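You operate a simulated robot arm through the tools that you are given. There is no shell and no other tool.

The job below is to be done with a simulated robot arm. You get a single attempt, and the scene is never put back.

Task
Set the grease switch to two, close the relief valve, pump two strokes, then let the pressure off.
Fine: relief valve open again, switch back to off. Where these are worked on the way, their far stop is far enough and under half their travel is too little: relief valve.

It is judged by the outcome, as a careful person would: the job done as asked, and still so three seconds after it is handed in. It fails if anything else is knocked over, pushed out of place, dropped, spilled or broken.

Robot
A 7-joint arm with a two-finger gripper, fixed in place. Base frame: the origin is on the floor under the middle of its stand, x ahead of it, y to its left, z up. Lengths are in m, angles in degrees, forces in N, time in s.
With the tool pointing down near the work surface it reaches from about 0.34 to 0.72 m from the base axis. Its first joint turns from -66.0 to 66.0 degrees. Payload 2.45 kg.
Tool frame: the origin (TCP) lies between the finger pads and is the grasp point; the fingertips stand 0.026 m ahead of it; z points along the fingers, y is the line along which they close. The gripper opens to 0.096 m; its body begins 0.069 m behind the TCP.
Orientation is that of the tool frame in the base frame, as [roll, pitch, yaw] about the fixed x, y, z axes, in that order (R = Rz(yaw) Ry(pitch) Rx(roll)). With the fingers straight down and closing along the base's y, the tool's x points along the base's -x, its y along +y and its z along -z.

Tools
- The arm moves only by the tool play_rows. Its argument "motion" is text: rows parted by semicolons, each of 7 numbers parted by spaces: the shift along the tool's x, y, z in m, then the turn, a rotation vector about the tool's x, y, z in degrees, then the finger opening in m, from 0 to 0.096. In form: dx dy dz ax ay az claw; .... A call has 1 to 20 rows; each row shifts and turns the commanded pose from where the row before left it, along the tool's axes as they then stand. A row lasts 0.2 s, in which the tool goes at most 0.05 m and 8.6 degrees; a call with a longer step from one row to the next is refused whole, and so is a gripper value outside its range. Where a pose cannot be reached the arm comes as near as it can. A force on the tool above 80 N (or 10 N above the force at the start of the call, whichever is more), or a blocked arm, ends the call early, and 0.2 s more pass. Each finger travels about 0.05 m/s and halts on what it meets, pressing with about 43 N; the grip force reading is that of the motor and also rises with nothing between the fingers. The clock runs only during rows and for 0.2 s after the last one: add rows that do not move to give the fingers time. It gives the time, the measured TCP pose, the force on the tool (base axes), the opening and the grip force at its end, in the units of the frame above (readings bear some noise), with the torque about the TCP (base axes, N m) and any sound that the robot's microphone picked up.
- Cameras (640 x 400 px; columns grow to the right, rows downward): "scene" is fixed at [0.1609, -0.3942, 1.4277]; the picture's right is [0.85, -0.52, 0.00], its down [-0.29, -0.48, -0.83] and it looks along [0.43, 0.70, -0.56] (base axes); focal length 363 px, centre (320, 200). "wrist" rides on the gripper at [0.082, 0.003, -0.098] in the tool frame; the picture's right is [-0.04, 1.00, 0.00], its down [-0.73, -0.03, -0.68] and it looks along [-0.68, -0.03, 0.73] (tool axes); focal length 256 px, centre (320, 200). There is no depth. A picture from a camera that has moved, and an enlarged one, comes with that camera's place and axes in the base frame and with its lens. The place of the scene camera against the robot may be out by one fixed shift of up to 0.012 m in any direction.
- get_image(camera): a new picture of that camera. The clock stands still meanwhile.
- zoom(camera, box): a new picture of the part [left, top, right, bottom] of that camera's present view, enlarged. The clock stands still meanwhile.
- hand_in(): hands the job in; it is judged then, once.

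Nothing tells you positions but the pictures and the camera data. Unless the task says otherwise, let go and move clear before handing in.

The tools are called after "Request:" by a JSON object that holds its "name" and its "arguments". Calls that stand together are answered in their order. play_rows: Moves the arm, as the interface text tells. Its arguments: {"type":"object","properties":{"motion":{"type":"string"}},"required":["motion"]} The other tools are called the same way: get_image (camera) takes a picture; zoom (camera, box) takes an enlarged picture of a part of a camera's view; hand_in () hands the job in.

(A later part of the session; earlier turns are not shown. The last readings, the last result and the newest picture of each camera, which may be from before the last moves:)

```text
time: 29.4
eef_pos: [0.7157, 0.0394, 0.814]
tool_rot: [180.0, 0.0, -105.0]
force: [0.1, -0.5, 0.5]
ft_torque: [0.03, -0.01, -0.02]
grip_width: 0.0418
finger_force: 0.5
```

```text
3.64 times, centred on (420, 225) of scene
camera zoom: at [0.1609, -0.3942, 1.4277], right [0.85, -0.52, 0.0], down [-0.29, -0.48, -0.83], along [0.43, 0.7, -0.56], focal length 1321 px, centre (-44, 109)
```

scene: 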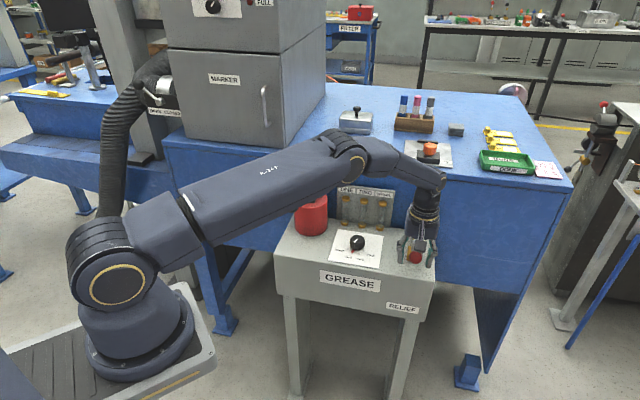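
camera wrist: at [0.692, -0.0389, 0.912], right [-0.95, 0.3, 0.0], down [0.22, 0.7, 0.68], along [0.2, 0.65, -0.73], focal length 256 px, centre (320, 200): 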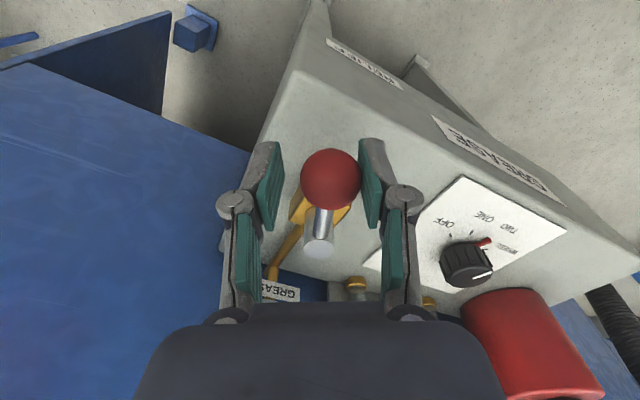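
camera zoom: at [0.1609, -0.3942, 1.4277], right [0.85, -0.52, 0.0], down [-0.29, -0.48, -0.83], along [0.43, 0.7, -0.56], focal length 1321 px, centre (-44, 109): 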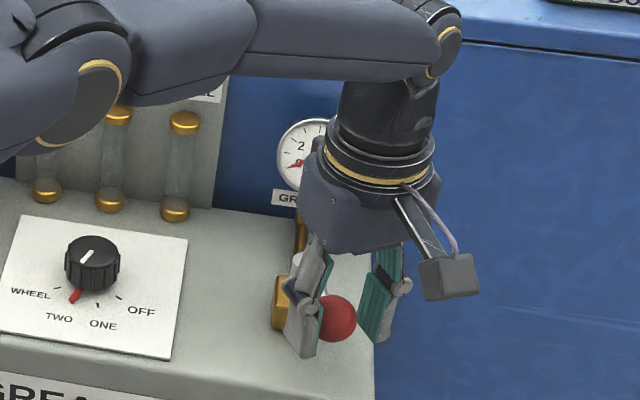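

The lever turns freely counter-clockwise, so closing goes to the right, toward about (0.766, 0.051). That is far out for a straight-down tool, so I'll lean the tool outward 24° about the ball before continuing.

Request:
{"name": "play_rows", "arguments": {"motion": "0 0 0 7.73 -2.07 0 0.042; 0 0 0 7.73 -2.07 0 0.042; 0 0 0 7.73 -2.07 0 0.042; 0 0 0 0 0 0 0.042"}}

Request:
{"name": "get_image", "arguments": {"camera": "wrist"}}

Request:
{"name": "zoom", "arguments": {"camera": "scene", "box": [330, 130, 490, 290]}}

```text
time: 30.4
eef_pos: [0.7162, 0.0399, 0.8137]
tool_rot: [-156.7, 6.2, -103.9]
force: [-0.2, -0.5, -0.4]
ft_torque: [-0.05, 0.02, 0.02]
grip_width: 0.0424
finger_force: 0.2
```

```text
taken
camera wrist: at [0.6538, -0.0391, 0.8937], right [-0.87, 0.3, -0.39], down [-0.08, 0.7, 0.71], along [0.48, 0.65, -0.59], focal length 256 px, centre (320, 200)
```

wrist: 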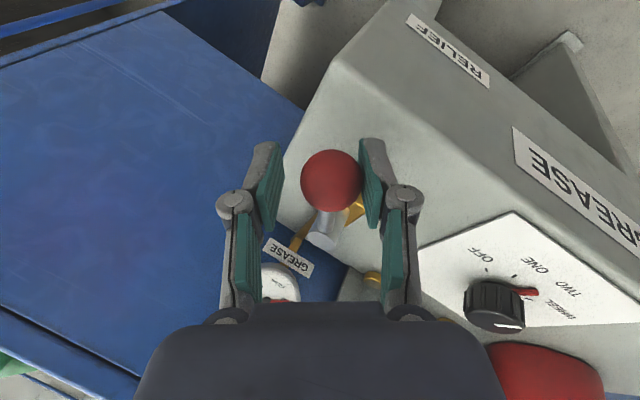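

```text
2.50 times, centred on (410, 210) of scene
camera zoom: at [0.1609, -0.3942, 1.4277], right [0.85, -0.52, 0.0], down [-0.29, -0.48, -0.83], along [0.43, 0.7, -0.56], focal length 908 px, centre (95, 175)
```

zoom: 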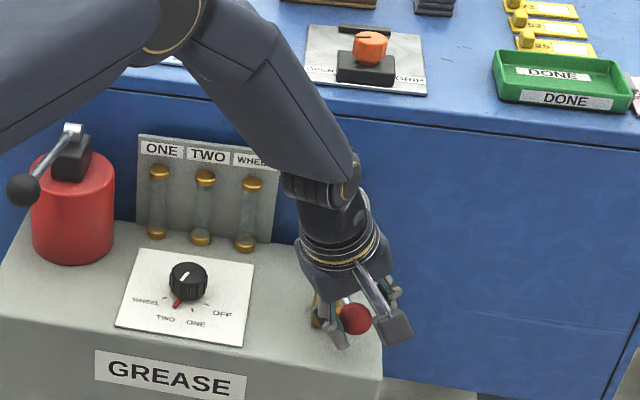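

The lean worked with no contact force, and the ball is still between the fingers. I'll continue along the arc to about 289°.

Request:
{"name": "play_rows", "arguments": {"motion": "0.001 -0.0094 0.0039 0 0 0 0.042; -0.0027 -0.0093 0.0043 0 0 0 0.042; -0.0048 -0.0086 0.0042 0 0 0 0.042; 0 0 0 0 0 0 0.042"}}

Request:
{"name": "get_image", "arguments": {"camera": "wrist"}}

Request:
{"name": "zoom", "arguments": {"camera": "scene", "box": [370, 180, 470, 280]}}

```text
time: 31.4
eef_pos: [0.7474, 0.0394, 0.8144]
tool_rot: [-156.7, 6.1, -103.8]
force: [-0.2, -0.2, 0.6]
ft_torque: [0.02, -0.02, -0.01]
grip_width: 0.0425
finger_force: 0.4
```

```text
taken
camera wrist: at [0.685, -0.0392, 0.8938], right [-0.87, 0.3, -0.39], down [-0.08, 0.7, 0.71], along [0.48, 0.65, -0.59], focal length 256 px, centre (320, 200)
```

wrist: 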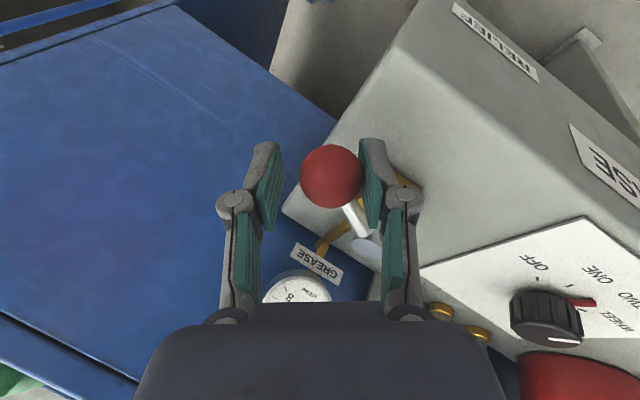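

```text
4.00 times, centred on (420, 230) of scene
camera zoom: at [0.1609, -0.3942, 1.4277], right [0.85, -0.52, 0.0], down [-0.29, -0.48, -0.83], along [0.43, 0.7, -0.56], focal length 1453 px, centre (-80, 80)
```

zoom: 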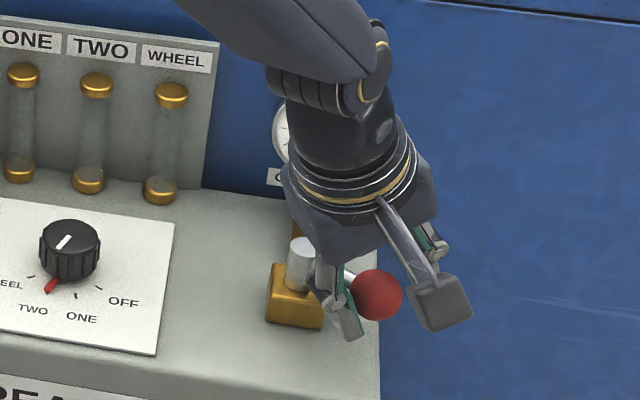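

The lever follows freely. I'll carry on to about 320°, with a little extra yaw, watching for the far stop.

Request:
{"name": "play_rows", "arguments": {"motion": "-0.0066 -0.0074 0.0039 -0.79 -2.95 -6.85 0.042; -0.0072 -0.0068 0.0037 -0.79 -2.95 -6.85 0.042; -0.0058 -0.0049 0.0027 0 0 0 0.042; 0 0 0 0 0 0 0.042"}}

Request:
{"name": "get_image", "arguments": {"camera": "wrist"}}

Request:
{"name": "zoom", "arguments": {"camera": "scene", "box": [370, 180, 470, 280]}}

```text
time: 32.4
eef_pos: [0.77, 0.0527, 0.8146]
tool_rot: [-156.9, 5.9, -88.9]
force: [-5.2, -11.6, -4.2]
ft_torque: [-0.18, -0.07, 0.3]
grip_width: 0.046
finger_force: 2.7
```

```text
taken
camera wrist: at [0.73, -0.0378, 0.894], right [-0.92, 0.06, -0.39], down [-0.25, 0.66, 0.71], along [0.3, 0.75, -0.59], focal length 256 px, centre (320, 200)
```

wrist: 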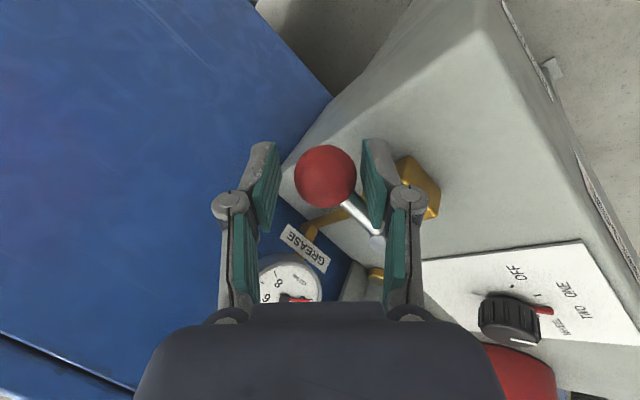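

```text
4.00 times, centred on (420, 230) of scene
camera zoom: at [0.1608, -0.3945, 1.4276], right [0.85, -0.52, 0.0], down [-0.29, -0.48, -0.83], along [0.43, 0.7, -0.56], focal length 1453 px, centre (-80, 80)
```

zoom: 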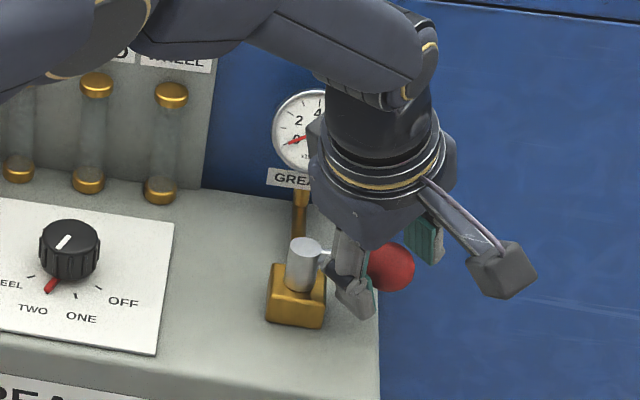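

The ball is now at about (0.768, 0.048), roughly 90° round, and the force is starting to rise. I'll press slightly further to confirm it's on the stop.

Request:
{"name": "play_rows", "arguments": {"motion": "-0.002 -0.0018 0.001 0 0 0 0.042; 0 0 0 0 0 0 0.042"}}

Request:
{"name": "get_image", "arguments": {"camera": "wrist"}}

```text
time: 33.0
eef_pos: [0.7709, 0.0543, 0.8132]
tool_rot: [-156.8, 5.8, -88.8]
force: [-11.2, -22.2, -4.9]
ft_torque: [-0.24, -0.05, 0.7]
grip_width: 0.0499
finger_force: 5.8
```

```text
taken
camera wrist: at [0.7319, -0.0366, 0.8938], right [-0.92, 0.06, -0.39], down [-0.25, 0.66, 0.71], along [0.3, 0.75, -0.59], focal length 256 px, centre (320, 200)
```

wrist: 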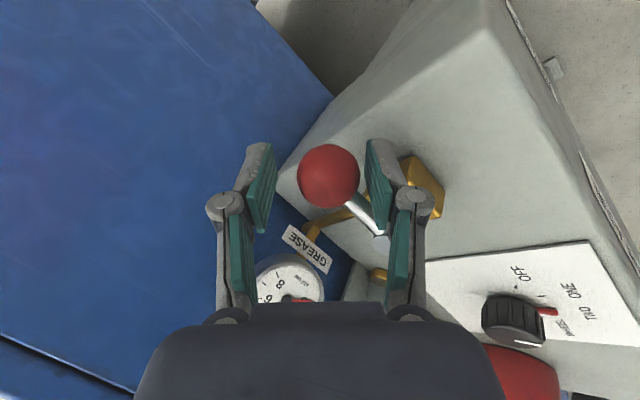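

The force rises and the ball stays put, so the valve is closed on its far stop. I'll relax, open the fingers and back straight out along the finger axis.

Request:
{"name": "play_rows", "arguments": {"motion": "0.0029 0.0027 -0.0015 0 0 0 0.046; 0 0 0 0 0 0 0.06; 0 0 0 0 0 0 0.06; 0 0 -0.015 0 0 0 0.06; 0 0 -0.02 0 0 0 0.06; 0 0 -0.025 0 0 0 0.06; 0 0 -0.025 0 0 0 0.06; 0 0 -0.025 0 0 0 0.06; 0 0 0 0 0 0 0.06"}}

Request:
{"name": "get_image", "arguments": {"camera": "wrist"}}

Request:
{"name": "get_image", "arguments": {"camera": "scene"}}

```text
time: 35.0
eef_pos: [0.7244, 0.0425, 0.9165]
tool_rot: [-156.7, 6.1, -88.9]
force: [0.3, -0.3, 0.3]
ft_torque: [0.01, 0.01, -0.02]
grip_width: 0.0599
finger_force: 0.1
```

```text
taken
camera wrist: at [0.6852, -0.0493, 0.9963], right [-0.92, 0.06, -0.39], down [-0.25, 0.66, 0.71], along [0.3, 0.75, -0.59], focal length 256 px, centre (320, 200)
```

wrist: 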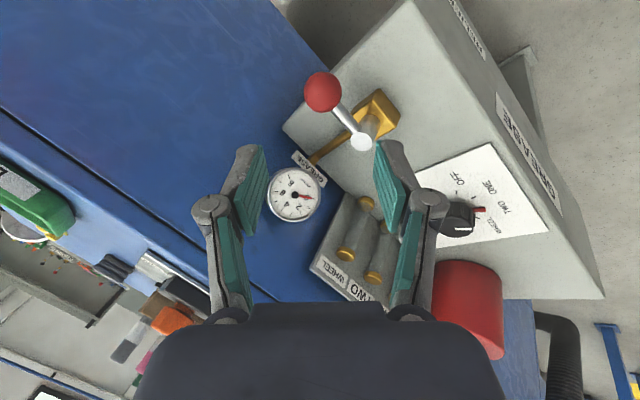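

```text
taken
```

scene: 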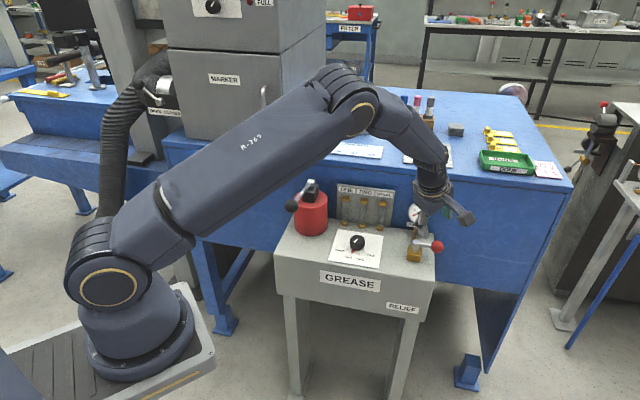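

The valve lever now points right, closed. Next is the pump: I'll straighten the tool, rise to about z 1.10 and move to a viewpoint above the pump lever.

Request:
{"name": "play_rows", "arguments": {"motion": "0 0 0 -7.73 2.07 0 0.06; 0 0 0 -7.73 2.07 0 0.06; 0 0 0 -7.73 2.07 0 0.06; 0 0 -0.045 0 0 7.5 0.07; 0 0 -0.045 0 0 7.5 0.08; 0 0 -0.045 0 0 7.5 0.08; 0 0 -0.045 0 0 7.5 0.08; 0 0 0 0 0 7.5 0.08; 0 0 0 0 0 7.5 0.08; 0.0199 0.0416 0 0 0 0 0.08; 0.0199 0.0416 0 0 0 0 0.08; 0.0199 0.0416 0 0 0 0 0.08; 0.0199 0.0416 0 0 0 0 0.08; 0.0199 0.0416 0 0 0 0 0.08; 0.0199 0.0416 0 0 0 0 0.08; 0.0199 0.0416 0 0 0 0 0.08; 0 0 0 0 0 0 0.08"}}

Request:
{"name": "get_image", "arguments": {"camera": "wrist"}}

Request:
{"name": "get_image", "arguments": {"camera": "scene"}}

```text
time: 38.6
eef_pos: [0.6432, 0.1827, 1.1708]
tool_rot: [179.9, -0.2, -135.0]
force: [-0.1, 0.7, -0.5]
ft_torque: [-0.01, 0.02, 0.02]
grip_width: 0.08
finger_force: 0.1
out of reach, approached as far as the arm can: row 5, 6, 7, 10, 11, 12, 13, 14, 15, 16
```

```text
taken
camera wrist: at [0.5838, 0.1277, 1.2709], right [-0.68, 0.73, 0.0], down [0.54, 0.5, 0.68], along [0.49, 0.46, -0.74], focal length 256 px, centre (320, 200)
```

wrist: 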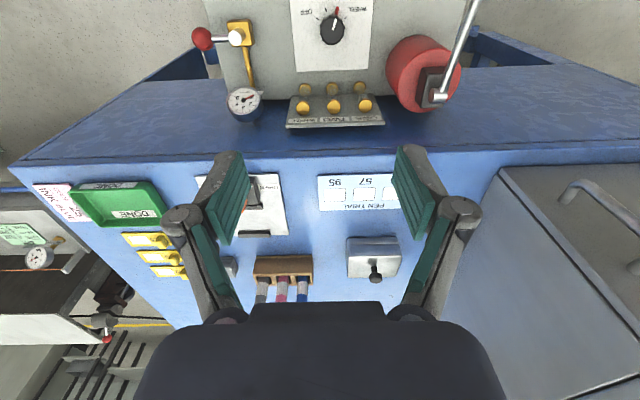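

```text
taken
```

scene: 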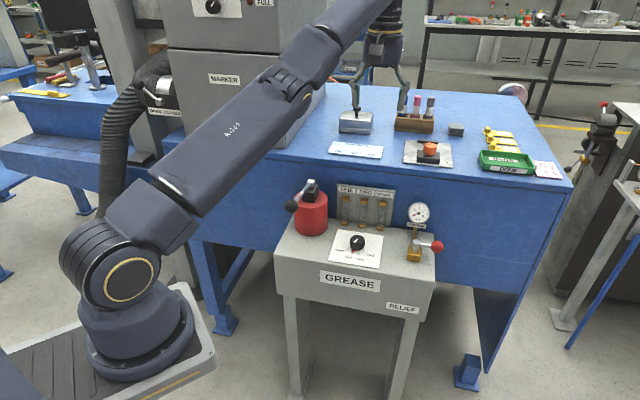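

Some rows were out of reach, because a straight-down tool that high and far can't be held, and the arm ended at (0.643, 0.183, 1.171). Nothing was touched, so I'll test a small move back toward the base to see where the commanded pose is.

Request:
{"name": "play_rows", "arguments": {"motion": "0 0 0 0 0 0 0.08; 0.014 0.014 0 0 0 0 0.08; 0 0 0 0 0 0 0.08"}}

```text
time: 39.4
eef_pos: [0.6416, 0.1853, 1.1762]
tool_rot: [179.9, -0.1, -135.0]
force: [0.6, 0.4, -0.4]
ft_torque: [0.02, -0.02, 0.0]
grip_width: 0.0801
finger_force: 0.1
out of reach, approached as far as the arm can: row 2
```

Request:
{"name": "play_rows", "arguments": {"motion": "0 0 0.03 0 0 0 0.08; 0 0 0.03 0 0 0 0.08; 0 0 0 0 0 0 0.08"}}

Request:
{"name": "get_image", "arguments": {"camera": "scene"}}

```text
time: 40.2
eef_pos: [0.6604, 0.1941, 1.124]
tool_rot: [180.0, 0.0, -135.1]
force: [0.0, -0.2, 0.3]
ft_torque: [-0.01, -0.01, 0.01]
grip_width: 0.0802
finger_force: 0.0
out of reach, approached as far as the arm can: row 1, 2
```

```text
taken
```

scene: 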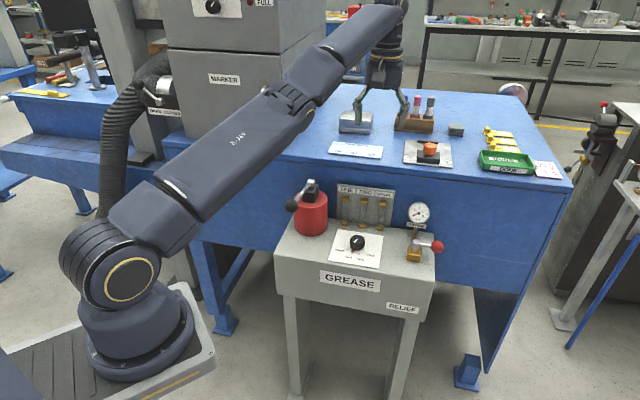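

The arm is stuck stretched out straight, so inward moves only slide it along a circle. I'll try steps directly back along the arm's own line to make the elbow bend.

Request:
{"name": "play_rows", "arguments": {"motion": "0.0405 0.022 0.017 0 0 0 0.08; 0.0405 0.022 0.017 0 0 0 0.08; 0 0 0 0 0 0 0.08"}}

```text
time: 41.0
eef_pos: [0.6616, 0.1956, 1.1231]
tool_rot: [180.0, 0.0, -135.0]
force: [-0.2, -0.1, -0.6]
ft_torque: [0.02, -0.02, 0.0]
grip_width: 0.0796
finger_force: 0.0
out of reach, approached as far as the arm can: row 1, 2
```

The stretched elbow needs a push to bend. I'll swing the hand inward, with the fingers tilting toward the base while the tool moves inward, which should bend it naturally.

Request:
{"name": "play_rows", "arguments": {"motion": "0.0351 0.0192 0 -3.83 7.02 0 0.08; 0.0351 0.0192 0 -3.83 7.02 0 0.08; 0 0 0 0 0 0 0.08"}}

Request:
{"name": "get_image", "arguments": {"camera": "scene"}}

```text
time: 41.8
eef_pos: [0.5981, 0.1612, 1.1297]
tool_rot: [172.2, -14.0, -134.2]
force: [0.5, 0.5, 0.7]
ft_torque: [0.0, -0.01, -0.01]
grip_width: 0.0801
finger_force: 0.1
out of reach, approached as far as the arm can: row 1
```

```text
taken
```

scene: 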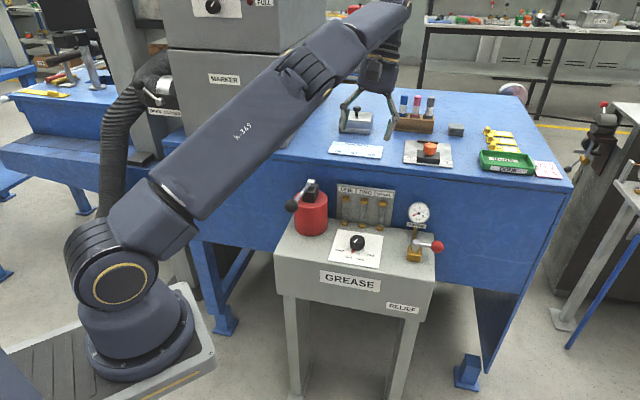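

That worked: the elbow is bending again. I'll keep moving inward and straighten the tool on the way.

Request:
{"name": "play_rows", "arguments": {"motion": "0.0337 0.0184 0.011 0 0 0 0.08; 0.0337 0.0184 0.011 0 0 0 0.08; 0 0 0 3.83 -7.02 0 0.08; 0 0 0 3.83 -7.02 0 0.08; 0 0 0 0 0 0 0.08"}}

Request:
{"name": "get_image", "arguments": {"camera": "scene"}}

```text
time: 43.0
eef_pos: [0.5217, 0.1381, 1.1276]
tool_rot: [-179.9, 0.1, -135.1]
force: [-0.2, -0.1, 0.5]
ft_torque: [0.0, -0.02, 0.05]
grip_width: 0.0798
finger_force: 0.1
```

```text
taken
```

scene: 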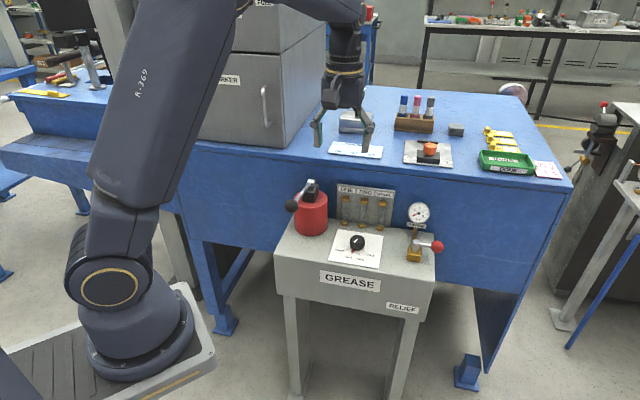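

Recovered and all clear. Now I'll move back to (0.40, 0.14, 1.10) to look at the pump lever.

Request:
{"name": "play_rows", "arguments": {"motion": "0.0212 0.0212 0.0075 0 0 0 0.08; 0.0212 0.0212 0.0075 0 0 0 0.08; 0.0212 0.0212 0.0075 0 0 0 0.08; 0.0212 0.0212 0.0075 0 0 0 0.08; 0 0 0 0 0 0 0.08"}}

Request:
{"name": "get_image", "arguments": {"camera": "wrist"}}

Request:
{"name": "zoom", "arguments": {"camera": "scene", "box": [270, 165, 370, 250]}}

```text
time: 44.2
eef_pos: [0.4025, 0.1383, 1.0983]
tool_rot: [179.9, 0.1, -135.1]
force: [0.0, -0.9, 0.6]
ft_torque: [-0.02, 0.04, 0.03]
grip_width: 0.08
finger_force: 0.1
```

```text
taken
camera wrist: at [0.3431, 0.0825, 1.1962], right [-0.68, 0.74, 0.0], down [0.54, 0.5, 0.68], along [0.5, 0.46, -0.73], focal length 256 px, centre (320, 200)
```

wrist: 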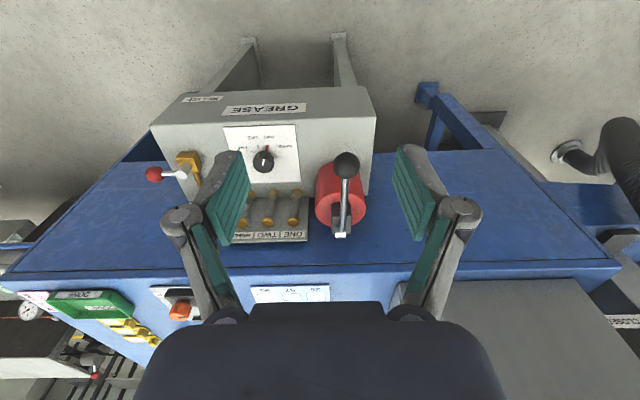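

```text
4.71 times, centred on (320, 208) of scene
camera zoom: at [0.1609, -0.3942, 1.4277], right [0.85, -0.52, 0.0], down [-0.29, -0.48, -0.83], along [0.43, 0.7, -0.56], focal length 1709 px, centre (320, 165)
```

zoom: 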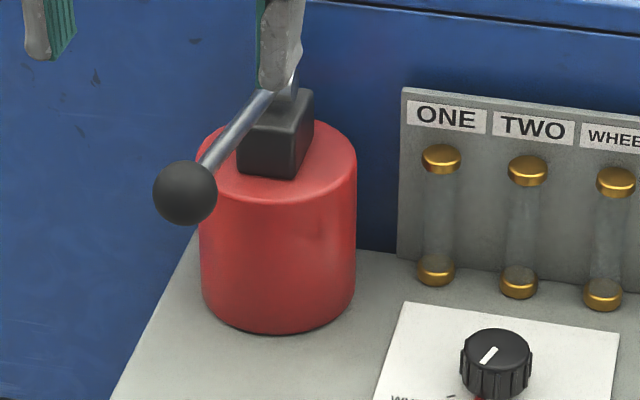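

Request:
{"name": "zoom", "arguments": {"camera": "wrist", "box": [290, 130, 390, 250]}}

Request:
{"name": "zoom", "arguments": {"camera": "wrist", "box": [140, 90, 310, 250]}}

```text
3.33 times, centred on (340, 190) of wrist
camera zoom: at [0.3431, 0.0825, 1.1962], right [-0.68, 0.74, 0.0], down [0.54, 0.5, 0.68], along [0.5, 0.46, -0.73], focal length 853 px, centre (253, 233)
```

zoom: 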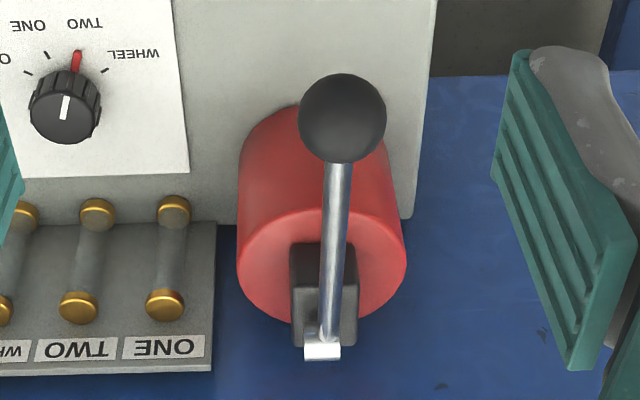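

```text
2.50 times, centred on (225, 170) of wrist
camera zoom: at [0.3431, 0.0825, 1.1962], right [-0.68, 0.74, 0.0], down [0.54, 0.5, 0.68], along [0.5, 0.46, -0.73], focal length 640 px, centre (558, 275)
```

zoom: 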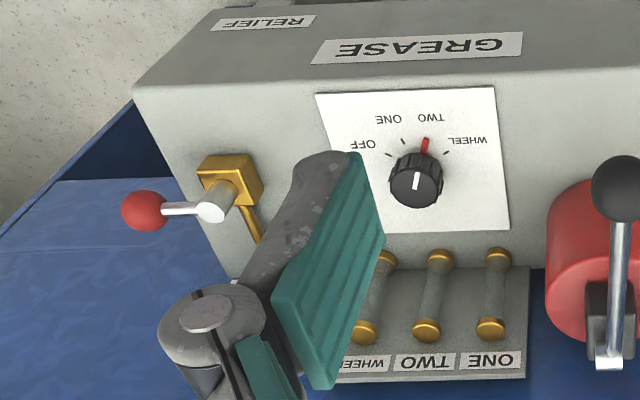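

The pump ball is at (0.451, 0.224, 0.951) and the rod's hinge end at about (0.561, 0.333, 0.927), with the lever pointing to the front 9° above level. I'll lower the open fingers around the ball.

Request:
{"name": "play_rows", "arguments": {"motion": "-0.0315 0.0088 0.0227 0 0 0 0.08; -0.0315 0.0088 0.0227 0 0 0 0.07; -0.0315 0.0088 0.0227 0 0 0 0.06; 0 0 0 0 0 0 0.06; 0 0 0.02 0 0 0 0.06; 0 0 0.02 0 0 0 0.06; 0 0 0.02 0 0 0 0.06; 0 0 0.0155 0 0 0 0.06; 0 0 0 0 0 0 0.06"}}

Request:
{"name": "get_image", "arguments": {"camera": "wrist"}}

Request:
{"name": "zoom", "arguments": {"camera": "scene", "box": [240, 130, 370, 250]}}

```text
time: 46.2
eef_pos: [0.4502, 0.2228, 0.9535]
tool_rot: [-180.0, -0.1, -135.1]
force: [-0.4, -0.4, 0.2]
ft_torque: [-0.05, 0.03, 0.03]
grip_width: 0.0598
finger_force: 0.1
```

```text
taken
camera wrist: at [0.3916, 0.1681, 1.0522], right [-0.68, 0.74, 0.0], down [0.54, 0.5, 0.68], along [0.5, 0.46, -0.73], focal length 256 px, centre (320, 200)
```

wrist: 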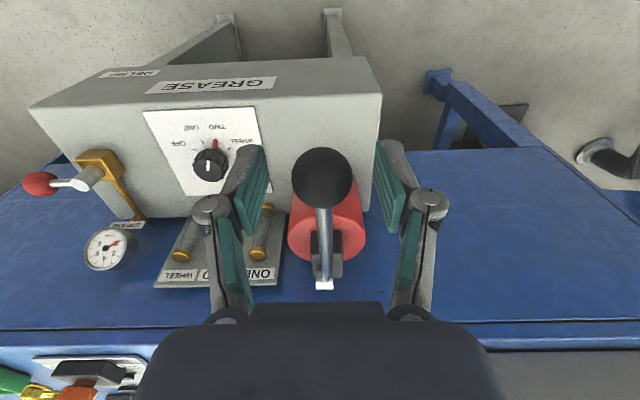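

```text
3.33 times, centred on (305, 190) of scene
camera zoom: at [0.1609, -0.3942, 1.4277], right [0.85, -0.52, 0.0], down [-0.29, -0.48, -0.83], along [0.43, 0.7, -0.56], focal length 1211 px, centre (370, 233)
```

zoom: 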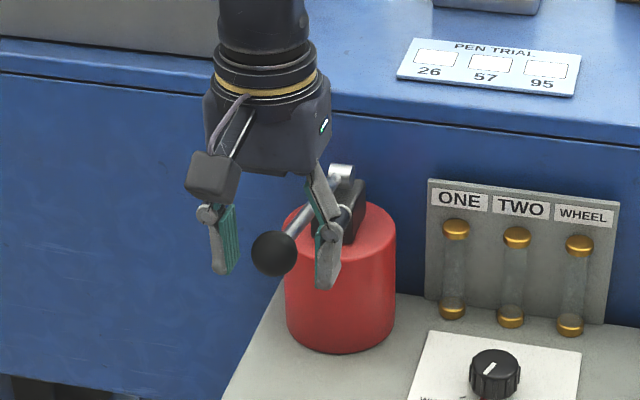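

The fingers straddle the ball, and the gauge is visible in this view. I'll close on the ball.

Request:
{"name": "play_rows", "arguments": {"motion": "0 0 0 0 0 0 0.045; 0 0 0 0 0 0 0.03; 0 0 0 0 0 0 0.024; 0 0 0 0 0 0 0.024; 0 0 0 0 0 0 0.024"}}

Request:
{"name": "zoom", "arguments": {"camera": "wrist", "box": [70, 100, 390, 300]}}

Request:
{"name": "zoom", "arguments": {"camera": "scene", "box": [400, 195, 440, 235]}}

```text
time: 47.4
eef_pos: [0.4506, 0.2233, 0.9536]
tool_rot: [179.9, 0.1, -135.0]
force: [-5.7, 6.2, 1.9]
ft_torque: [0.08, 0.07, 0.02]
grip_width: 0.0302
finger_force: 44.8
```

```text
2.00 times, centred on (230, 200) of wrist
camera zoom: at [0.3911, 0.1686, 1.0525], right [-0.68, 0.74, 0.0], down [0.54, 0.5, 0.68], along [0.5, 0.46, -0.73], focal length 512 px, centre (500, 200)
```

zoom: 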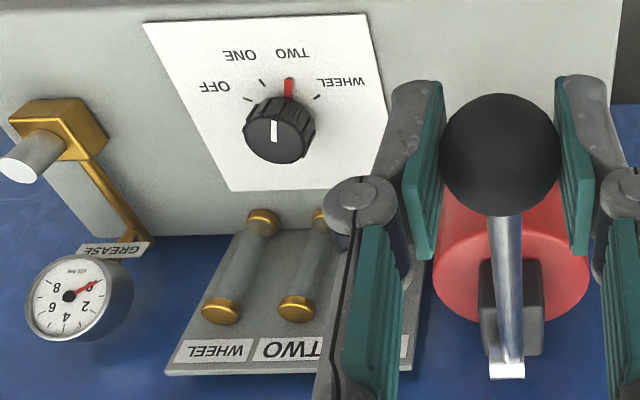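

```text
10.00 times, centred on (420, 215) of scene
camera zoom: at [0.1607, -0.3941, 1.4277], right [0.85, -0.52, 0.0], down [-0.29, -0.48, -0.83], along [0.43, 0.7, -0.56], focal length 3632 px, centre (-680, 50)
```

zoom: 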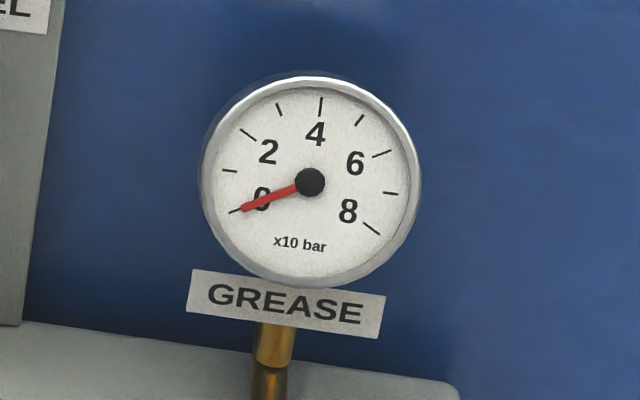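

Gripped at 0.030 m, with the gauge at zero. I'll press the lever down about 8° along its arc and watch the force.

Request:
{"name": "play_rows", "arguments": {"motion": "0.0007 0.0006 0.0054 0 0 0 0.024; 0.0006 0 0.0054 0 0 0 0.024; 0.0003 0 0.0055 0 0 0 0.024; 0.0002 0 0.0055 0 0 0 0.024; 0 0 0 0 0 0 0.024"}}

Request:
{"name": "zoom", "arguments": {"camera": "wrist", "box": [70, 100, 390, 300]}}

Request:
{"name": "zoom", "arguments": {"camera": "scene", "box": [240, 130, 370, 250]}}

```text
time: 48.6
eef_pos: [0.4489, 0.2232, 0.9317]
tool_rot: [-180.0, 0.1, -135.2]
force: [-5.3, -1.6, 10.3]
ft_torque: [0.76, -0.83, 0.0]
grip_width: 0.0301
finger_force: 45.1
```

```text
2.00 times, centred on (230, 200) of wrist
camera zoom: at [0.3894, 0.1673, 1.0303], right [-0.68, 0.74, 0.0], down [0.54, 0.5, 0.68], along [0.5, 0.46, -0.73], focal length 512 px, centre (500, 200)
```

zoom: 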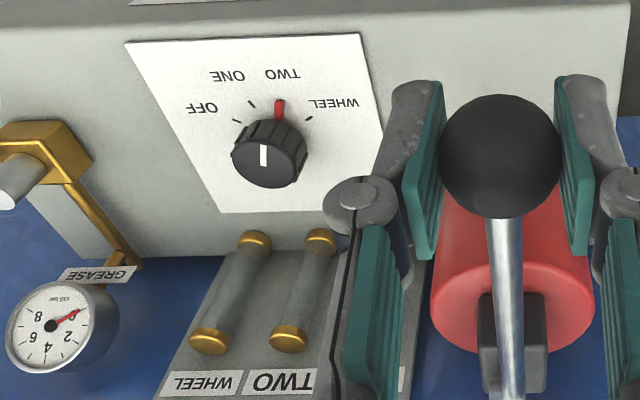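

```text
3.33 times, centred on (305, 190) of scene
camera zoom: at [0.1605, -0.3944, 1.4277], right [0.85, -0.52, 0.0], down [-0.29, -0.48, -0.83], along [0.43, 0.7, -0.56], focal length 1211 px, centre (370, 233)
```

zoom: 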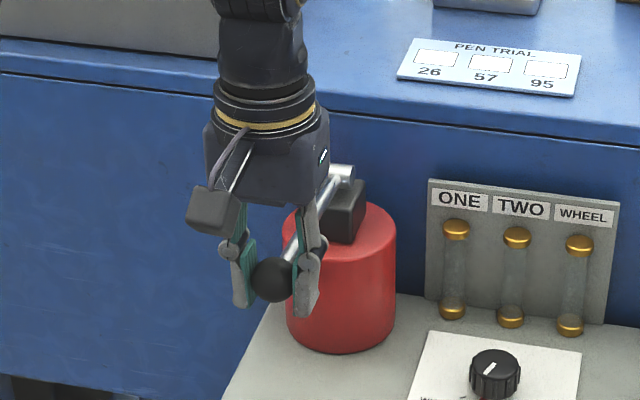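

The lever goes down with about 10 N. I'll continue downward, tilting the tool along with the lever.

Request:
{"name": "play_rows", "arguments": {"motion": "-0.0006 0 0.01365 0 -5 0 0.024; -0.0006 0 0.01365 0 -5 0 0.024; -0.0006 0 0.01365 0 -5 0 0.024; 0 0 0 0 0 0 0.024"}}

Request:
{"name": "zoom", "arguments": {"camera": "scene", "box": [240, 130, 370, 250]}}

Request:
{"name": "zoom", "arguments": {"camera": "scene", "box": [400, 195, 440, 235]}}

```text
time: 49.6
eef_pos: [0.4524, 0.2277, 0.8913]
tool_rot: [-180.0, 15.1, -135.0]
force: [0.6, 1.7, 2.0]
ft_torque: [-0.12, -0.03, 0.0]
grip_width: 0.024
finger_force: 0.1
```

```text
3.33 times, centred on (305, 190) of scene
camera zoom: at [0.1609, -0.3942, 1.4277], right [0.85, -0.52, 0.0], down [-0.29, -0.48, -0.83], along [0.43, 0.7, -0.56], focal length 1211 px, centre (370, 233)
```

zoom: 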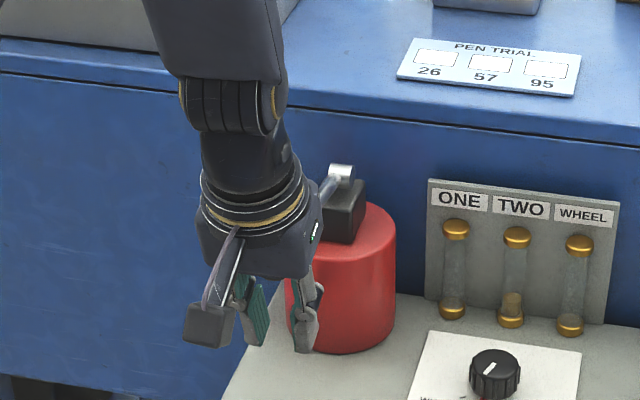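

```text
10.00 times, centred on (420, 215) of scene
camera zoom: at [0.1609, -0.3942, 1.4277], right [0.85, -0.52, 0.0], down [-0.29, -0.48, -0.83], along [0.43, 0.7, -0.56], focal length 3632 px, centre (-680, 50)
```

zoom: 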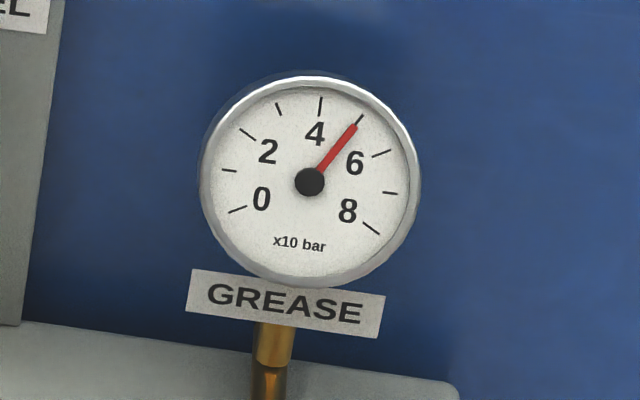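

The gauge jumped to about 5 and tube TWO shows grease, so that stroke counted. The ball slipped out of the grip, so I need to see where the lever is now.

Request:
{"name": "get_image", "arguments": {"camera": "wrist"}}

Request:
{"name": "get_image", "arguments": {"camera": "scene"}}

```text
taken
camera wrist: at [0.3769, 0.156, 0.9644], right [-0.68, 0.73, 0.01], down [0.4, 0.35, 0.85], along [0.62, 0.58, -0.53], focal length 256 px, centre (320, 200)
```

wrist: 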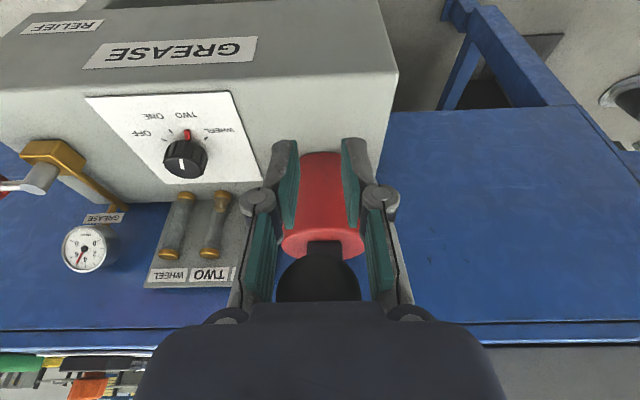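

```text
taken
```

scene: 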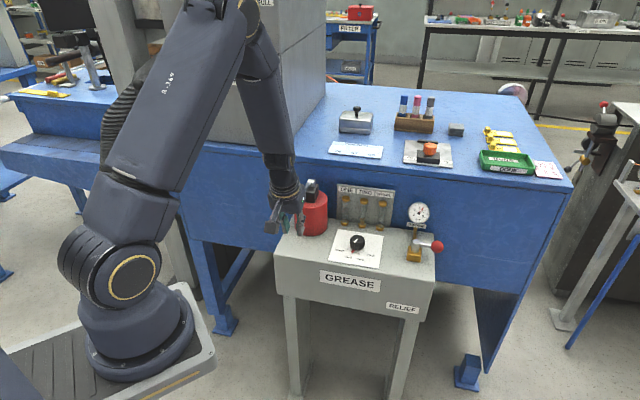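

The ball is now up near the palm: the lever sprang back after the stroke while my fingers slid below it. I'll open the fingers so the lever is free, then see how the lever and gauge settle.

Request:
{"name": "play_rows", "arguments": {"motion": "0 0 0 0 0 0 0.045; 0 0 0 0 0 0 0.06; 0 0 0 0 0 0 0.06; 0 0 0 0 0 0 0.06"}}

Request:
{"name": "get_image", "arguments": {"camera": "wrist"}}

Request:
{"name": "zoom", "arguments": {"camera": "scene", "box": [240, 130, 370, 250]}}

Request:
{"name": "zoom", "arguments": {"camera": "scene", "box": [340, 180, 440, 240]}}

```text
time: 50.6
eef_pos: [0.4528, 0.2268, 0.8905]
tool_rot: [180.0, 15.0, -135.1]
force: [0.1, 1.7, 2.5]
ft_torque: [-0.14, 0.0, 0.04]
grip_width: 0.0601
finger_force: 0.0
```

```text
taken
camera wrist: at [0.3767, 0.1556, 0.9648], right [-0.68, 0.74, 0.01], down [0.4, 0.36, 0.85], along [0.62, 0.58, -0.53], focal length 256 px, centre (320, 200)
```

wrist: 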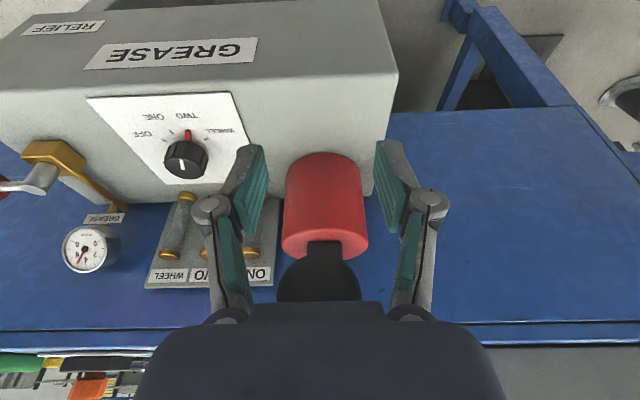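

```text
3.33 times, centred on (305, 190) of scene
camera zoom: at [0.1608, -0.3942, 1.4277], right [0.85, -0.52, 0.0], down [-0.29, -0.48, -0.83], along [0.43, 0.7, -0.56], focal length 1211 px, centre (370, 233)
```

zoom: 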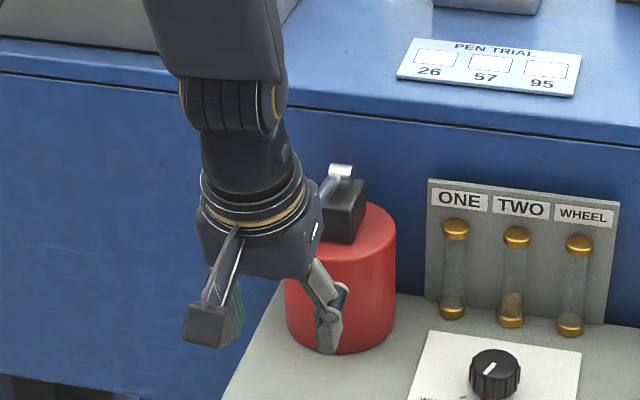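

```text
6.40 times, centred on (390, 210) of scene
camera zoom: at [0.1608, -0.3942, 1.4277], right [0.85, -0.52, 0.0], down [-0.29, -0.48, -0.83], along [0.43, 0.7, -0.56], focal length 2325 px, centre (-128, 136)
```

zoom: 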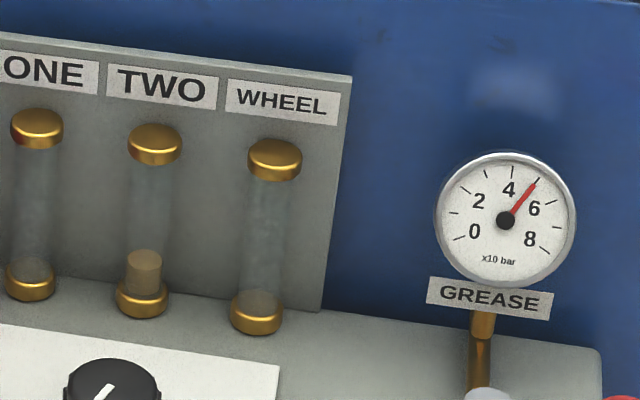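

Tube TWO is about a fifth full and the gauge holds at 5, so one stroke is in. I'll raise the hand so the lever returns fully to the top, with the ball back between the fingertips.

Request:
{"name": "play_rows", "arguments": {"motion": "0 0 -0.015 0 0 0 0.06; 0 0 -0.0175 0 0 0 0.06; 0 0 -0.0175 0 0 0 0.06; 0 0 0 0 5 0 0.06; 0 0 0 0 5 0 0.06; 0 0 0 0 5 0 0.06; 0 0 0 0 0 0 0.06"}}

Request:
{"name": "get_image", "arguments": {"camera": "wrist"}}

Request:
{"name": "zoom", "arguments": {"camera": "scene", "box": [240, 130, 370, 250]}}

Request:
{"name": "zoom", "arguments": {"camera": "scene", "box": [340, 180, 440, 240]}}

```text
time: 52.2
eef_pos: [0.4435, 0.2184, 0.9392]
tool_rot: [179.9, -0.1, -135.2]
force: [0.1, 0.2, -0.9]
ft_torque: [-0.01, 0.0, 0.01]
grip_width: 0.0596
finger_force: 0.0
```

```text
taken
camera wrist: at [0.3839, 0.1632, 1.0379], right [-0.68, 0.74, 0.0], down [0.54, 0.5, 0.68], along [0.5, 0.46, -0.73], focal length 256 px, centre (320, 200)
```

wrist: 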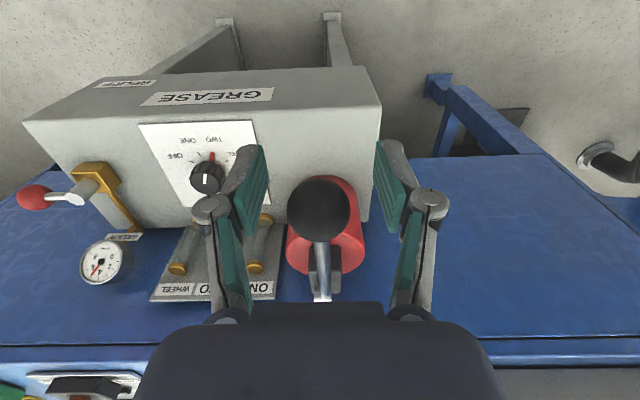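

```text
3.33 times, centred on (305, 190) of scene
camera zoom: at [0.1609, -0.3942, 1.4277], right [0.85, -0.52, 0.0], down [-0.29, -0.48, -0.83], along [0.43, 0.7, -0.56], focal length 1211 px, centre (370, 233)
```

zoom: 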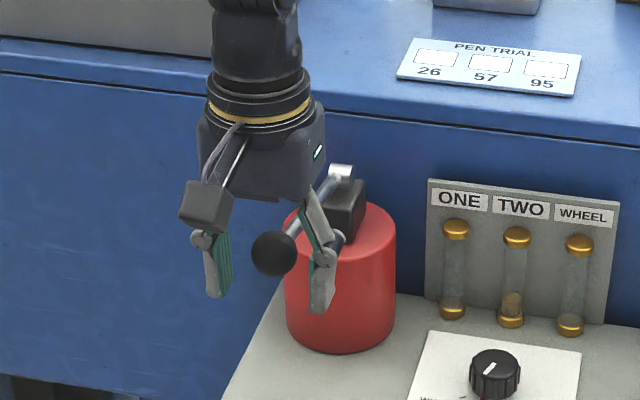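

```text
6.40 times, centred on (390, 210) of scene
camera zoom: at [0.1609, -0.3942, 1.4277], right [0.85, -0.52, 0.0], down [-0.29, -0.48, -0.83], along [0.43, 0.7, -0.56], focal length 2325 px, centre (-128, 136)
```

zoom: 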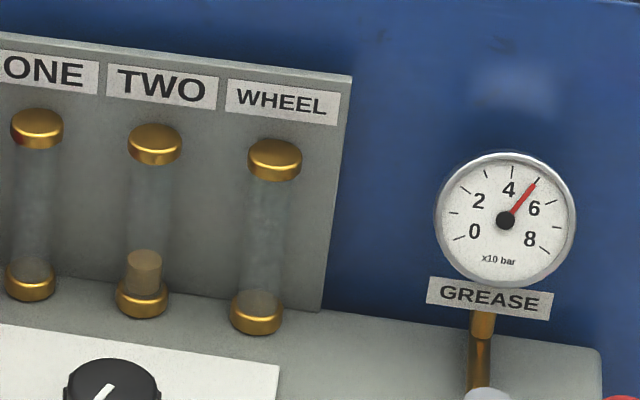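

The lever is back at its top position, and the gauge and tube are holding. I'll re-grip the ball for the second stroke.

Request:
{"name": "play_rows", "arguments": {"motion": "-0.0089 -0.0006 -0.005 0 0 0 0.06; 0 0 0 0 0 0 0.05; 0 0 0 0 0 0 0.04; 0 0 0 0 0 0 0.03; 0 0 0 0 0 0 0.024; 0 0 0 0 0 0 0.024; 0 0 0 0 0 0 0.024"}}

Request:
{"name": "get_image", "arguments": {"camera": "wrist"}}

```text
time: 53.8
eef_pos: [0.4503, 0.2229, 0.944]
tool_rot: [180.0, 0.1, -135.1]
force: [5.4, -5.1, 0.9]
ft_torque: [-0.02, -0.01, -0.05]
grip_width: 0.0297
finger_force: 45.4
```

```text
taken
camera wrist: at [0.3903, 0.1684, 1.0431], right [-0.68, 0.74, 0.0], down [0.54, 0.5, 0.68], along [0.5, 0.46, -0.73], focal length 256 px, centre (320, 200)
```

wrist: 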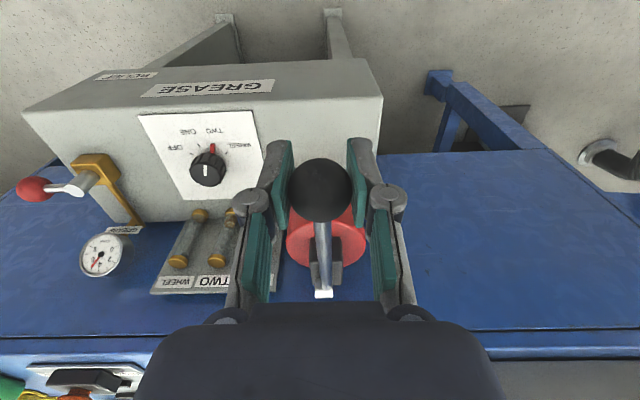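

Gripped at the pad centre. Now I'll start down in small steps, tilting along with the lever.

Request:
{"name": "play_rows", "arguments": {"motion": "0.0013 -0.0006 0.0109 0 -4 0 0.024; 0.0013 0 0.0109 0 -4 0 0.024; 0.0013 0 0.0109 0 -4 0 0.024; 0 0 0 0 0 0 0.024"}}

Request:
{"name": "zoom", "arguments": {"camera": "scene", "box": [340, 180, 440, 240]}}

Request:
{"name": "get_image", "arguments": {"camera": "wrist"}}

```text
time: 54.8
eef_pos: [0.4477, 0.2216, 0.9114]
tool_rot: [179.9, 11.9, -135.1]
force: [-10.5, -1.5, -0.6]
ft_torque: [-0.68, 0.7, -0.01]
grip_width: 0.0295
finger_force: 45.7
```

```text
6.40 times, centred on (390, 210) of scene
camera zoom: at [0.1606, -0.3942, 1.4277], right [0.85, -0.52, 0.0], down [-0.29, -0.48, -0.83], along [0.43, 0.7, -0.56], focal length 2325 px, centre (-128, 136)
```

zoom: 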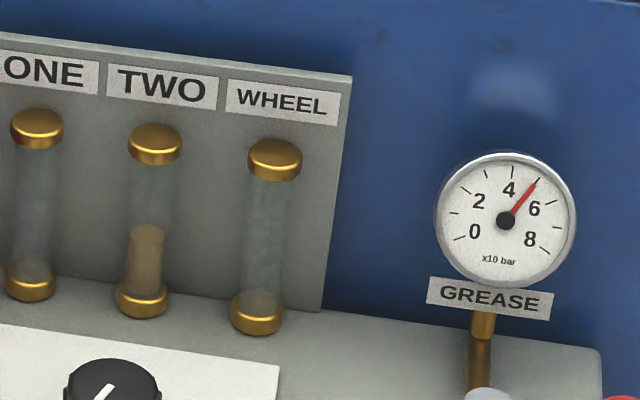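

```text
taken
camera wrist: at [0.3751, 0.1526, 0.9901], right [-0.68, 0.73, 0.01], down [0.43, 0.39, 0.81], along [0.59, 0.56, -0.58], focal length 256 px, centre (320, 200)
```

wrist: 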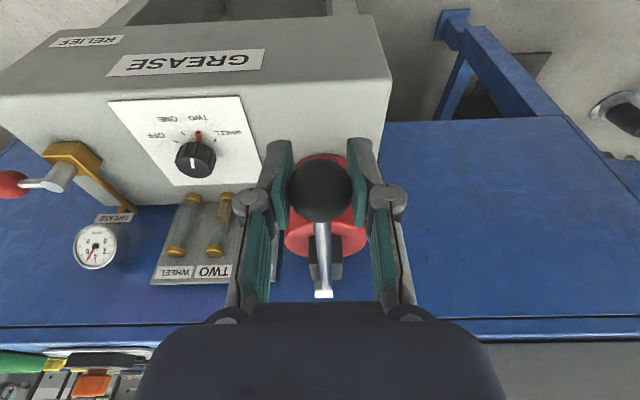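

Tube TWO rose again during this downstroke. I'll check the level closely, then finish the stroke downward gently.

Request:
{"name": "zoom", "arguments": {"camera": "scene", "box": [350, 185, 390, 235]}}

Request:
{"name": "play_rows", "arguments": {"motion": "0.0013 0 0.0109 0 -4 0 0.024; 0 0 0 0 0 0 0.024"}}

Request:
{"name": "zoom", "arguments": {"camera": "scene", "box": [350, 185, 390, 235]}}

```text
8.00 times, centred on (370, 210) of scene
camera zoom: at [0.1606, -0.3942, 1.4277], right [0.85, -0.52, 0.0], down [-0.29, -0.48, -0.83], along [0.43, 0.7, -0.56], focal length 2906 px, centre (-80, 120)
```

zoom: 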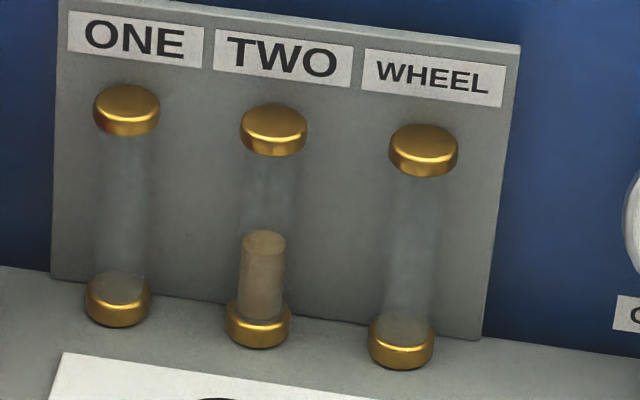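

```text
time: 55.4
eef_pos: [0.4486, 0.2211, 0.8987]
tool_rot: [-180.0, 15.5, -135.1]
force: [-19.7, -6.8, 0.9]
ft_torque: [-0.42, 0.39, 0.01]
grip_width: 0.0294
finger_force: 44.8
```

```text
8.00 times, centred on (370, 210) of scene
camera zoom: at [0.1603, -0.3944, 1.4277], right [0.85, -0.52, 0.0], down [-0.29, -0.48, -0.83], along [0.43, 0.7, -0.56], focal length 2906 px, centre (-80, 120)
```

zoom: 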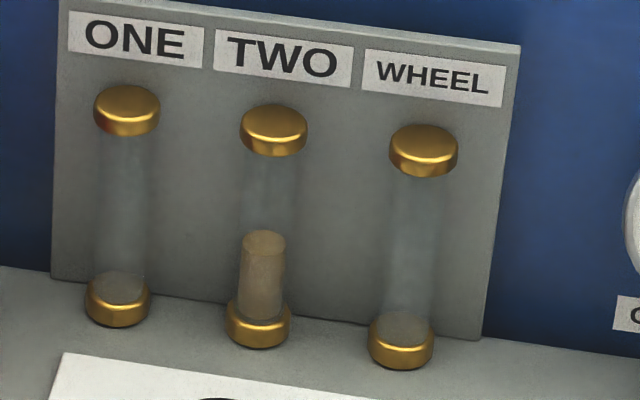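

The level stays constant through the rest of the downstroke, so strokes count once each and two are in. I'll follow the stroke a little further to its bottom, easing the fore-aft load.

Request:
{"name": "play_rows", "arguments": {"motion": "0.0035 0 0.0105 0 -4 0 0.024; 0.002 0 0.0105 0 -4 0 0.024; 0 0 0 0 0 0 0.024"}}

Request:
{"name": "get_image", "arguments": {"camera": "wrist"}}

Request:
{"name": "zoom", "arguments": {"camera": "scene", "box": [350, 185, 440, 235]}}

```text
time: 56.2
eef_pos: [0.4523, 0.223, 0.8791]
tool_rot: [-179.9, 24.0, -135.3]
force: [-1.7, -3.9, 3.9]
ft_torque: [0.23, -0.03, 0.03]
grip_width: 0.0262
finger_force: 0.4
```

```text
taken
camera wrist: at [0.3684, 0.1442, 0.9355], right [-0.68, 0.74, 0.02], down [0.3, 0.26, 0.92], along [0.67, 0.63, -0.39], focal length 256 px, centre (320, 200)
```

wrist: 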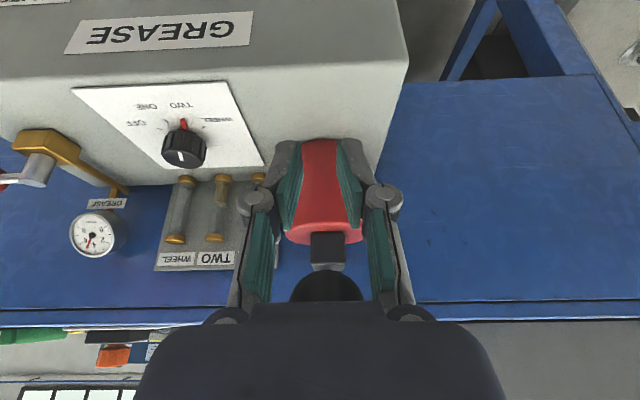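

```text
7.11 times, centred on (395, 210) of scene
camera zoom: at [0.1608, -0.3944, 1.4276], right [0.85, -0.52, 0.0], down [-0.29, -0.48, -0.83], along [0.43, 0.7, -0.56], focal length 2583 px, centre (-213, 129)
```

zoom: 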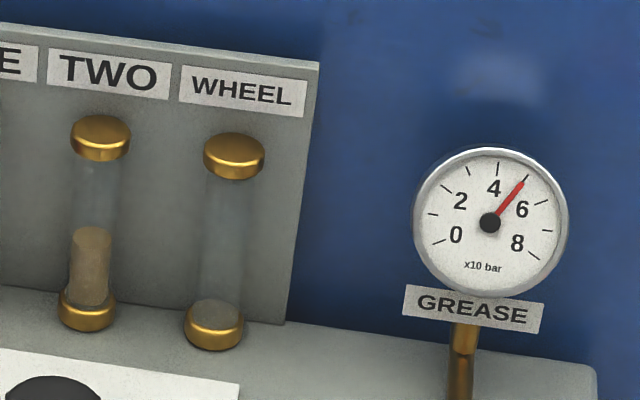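

Two full strokes are done, with tube TWO at two units and the gauge at 5; the ball slid out at the bottom again. I'll open the fingers and back out upward so the lever returns without another stroke.

Request:
{"name": "play_rows", "arguments": {"motion": "0 0 0 0 0 0 0.045; 0 0 0 0 0 0 0.06; 0 0 0 0 0 0 0.06; 0 0 -0.015 0 0 0 0.065; 0 0 -0.025 0 0 0 0.065; 0 0 -0.03 0 0 0 0.065; 0 0 -0.03 0 0 0 0.065; 0 0 -0.03 0 0 0 0.065; 0 0 -0.03 0 0 0 0.065; 0 0 0 0 8 0 0.065; 0 0 0 0 8 0 0.065; 0 0 0 0 8 0 0.065; 0 0 0 0 0 0 0.065"}}

Request:
{"name": "get_image", "arguments": {"camera": "wrist"}}

Request:
{"name": "get_image", "arguments": {"camera": "scene"}}

Request:
{"name": "zoom", "arguments": {"camera": "scene", "box": [350, 185, 440, 235]}}

```text
time: 59.0
eef_pos: [0.4058, 0.1785, 1.0235]
tool_rot: [180.0, -0.1, -135.2]
force: [0.1, -0.1, 1.2]
ft_torque: [-0.01, 0.0, -0.01]
grip_width: 0.0648
finger_force: 0.1
```

```text
taken
camera wrist: at [0.3457, 0.1229, 1.1235], right [-0.68, 0.74, 0.0], down [0.54, 0.5, 0.68], along [0.5, 0.46, -0.73], focal length 256 px, centre (320, 200)
```

wrist: 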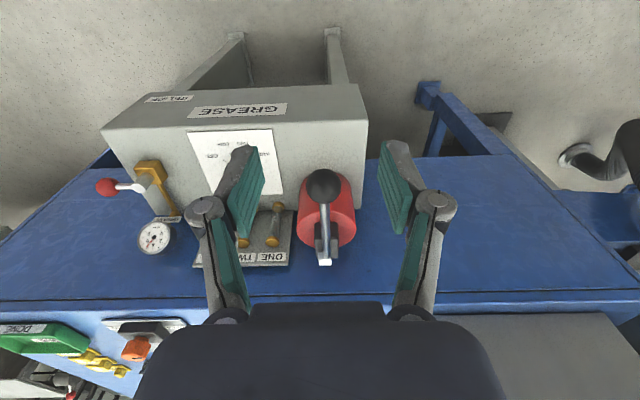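

```text
taken
```

scene: 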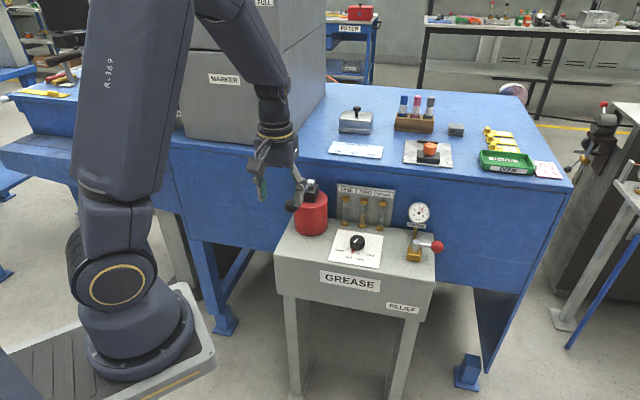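

```text
7.11 times, centred on (395, 210) of scene
camera zoom: at [0.1609, -0.3942, 1.4277], right [0.85, -0.52, 0.0], down [-0.29, -0.48, -0.83], along [0.43, 0.7, -0.56], focal length 2583 px, centre (-213, 129)
```

zoom: 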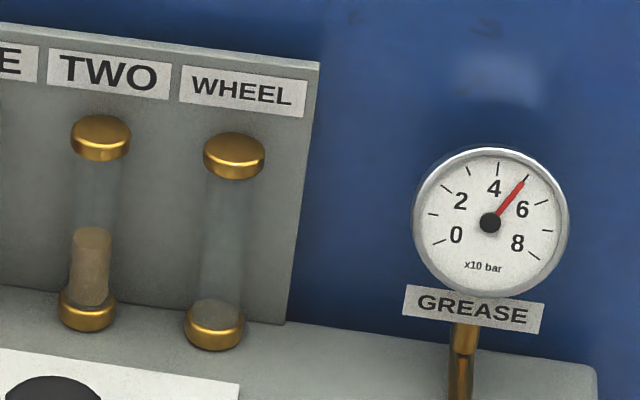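

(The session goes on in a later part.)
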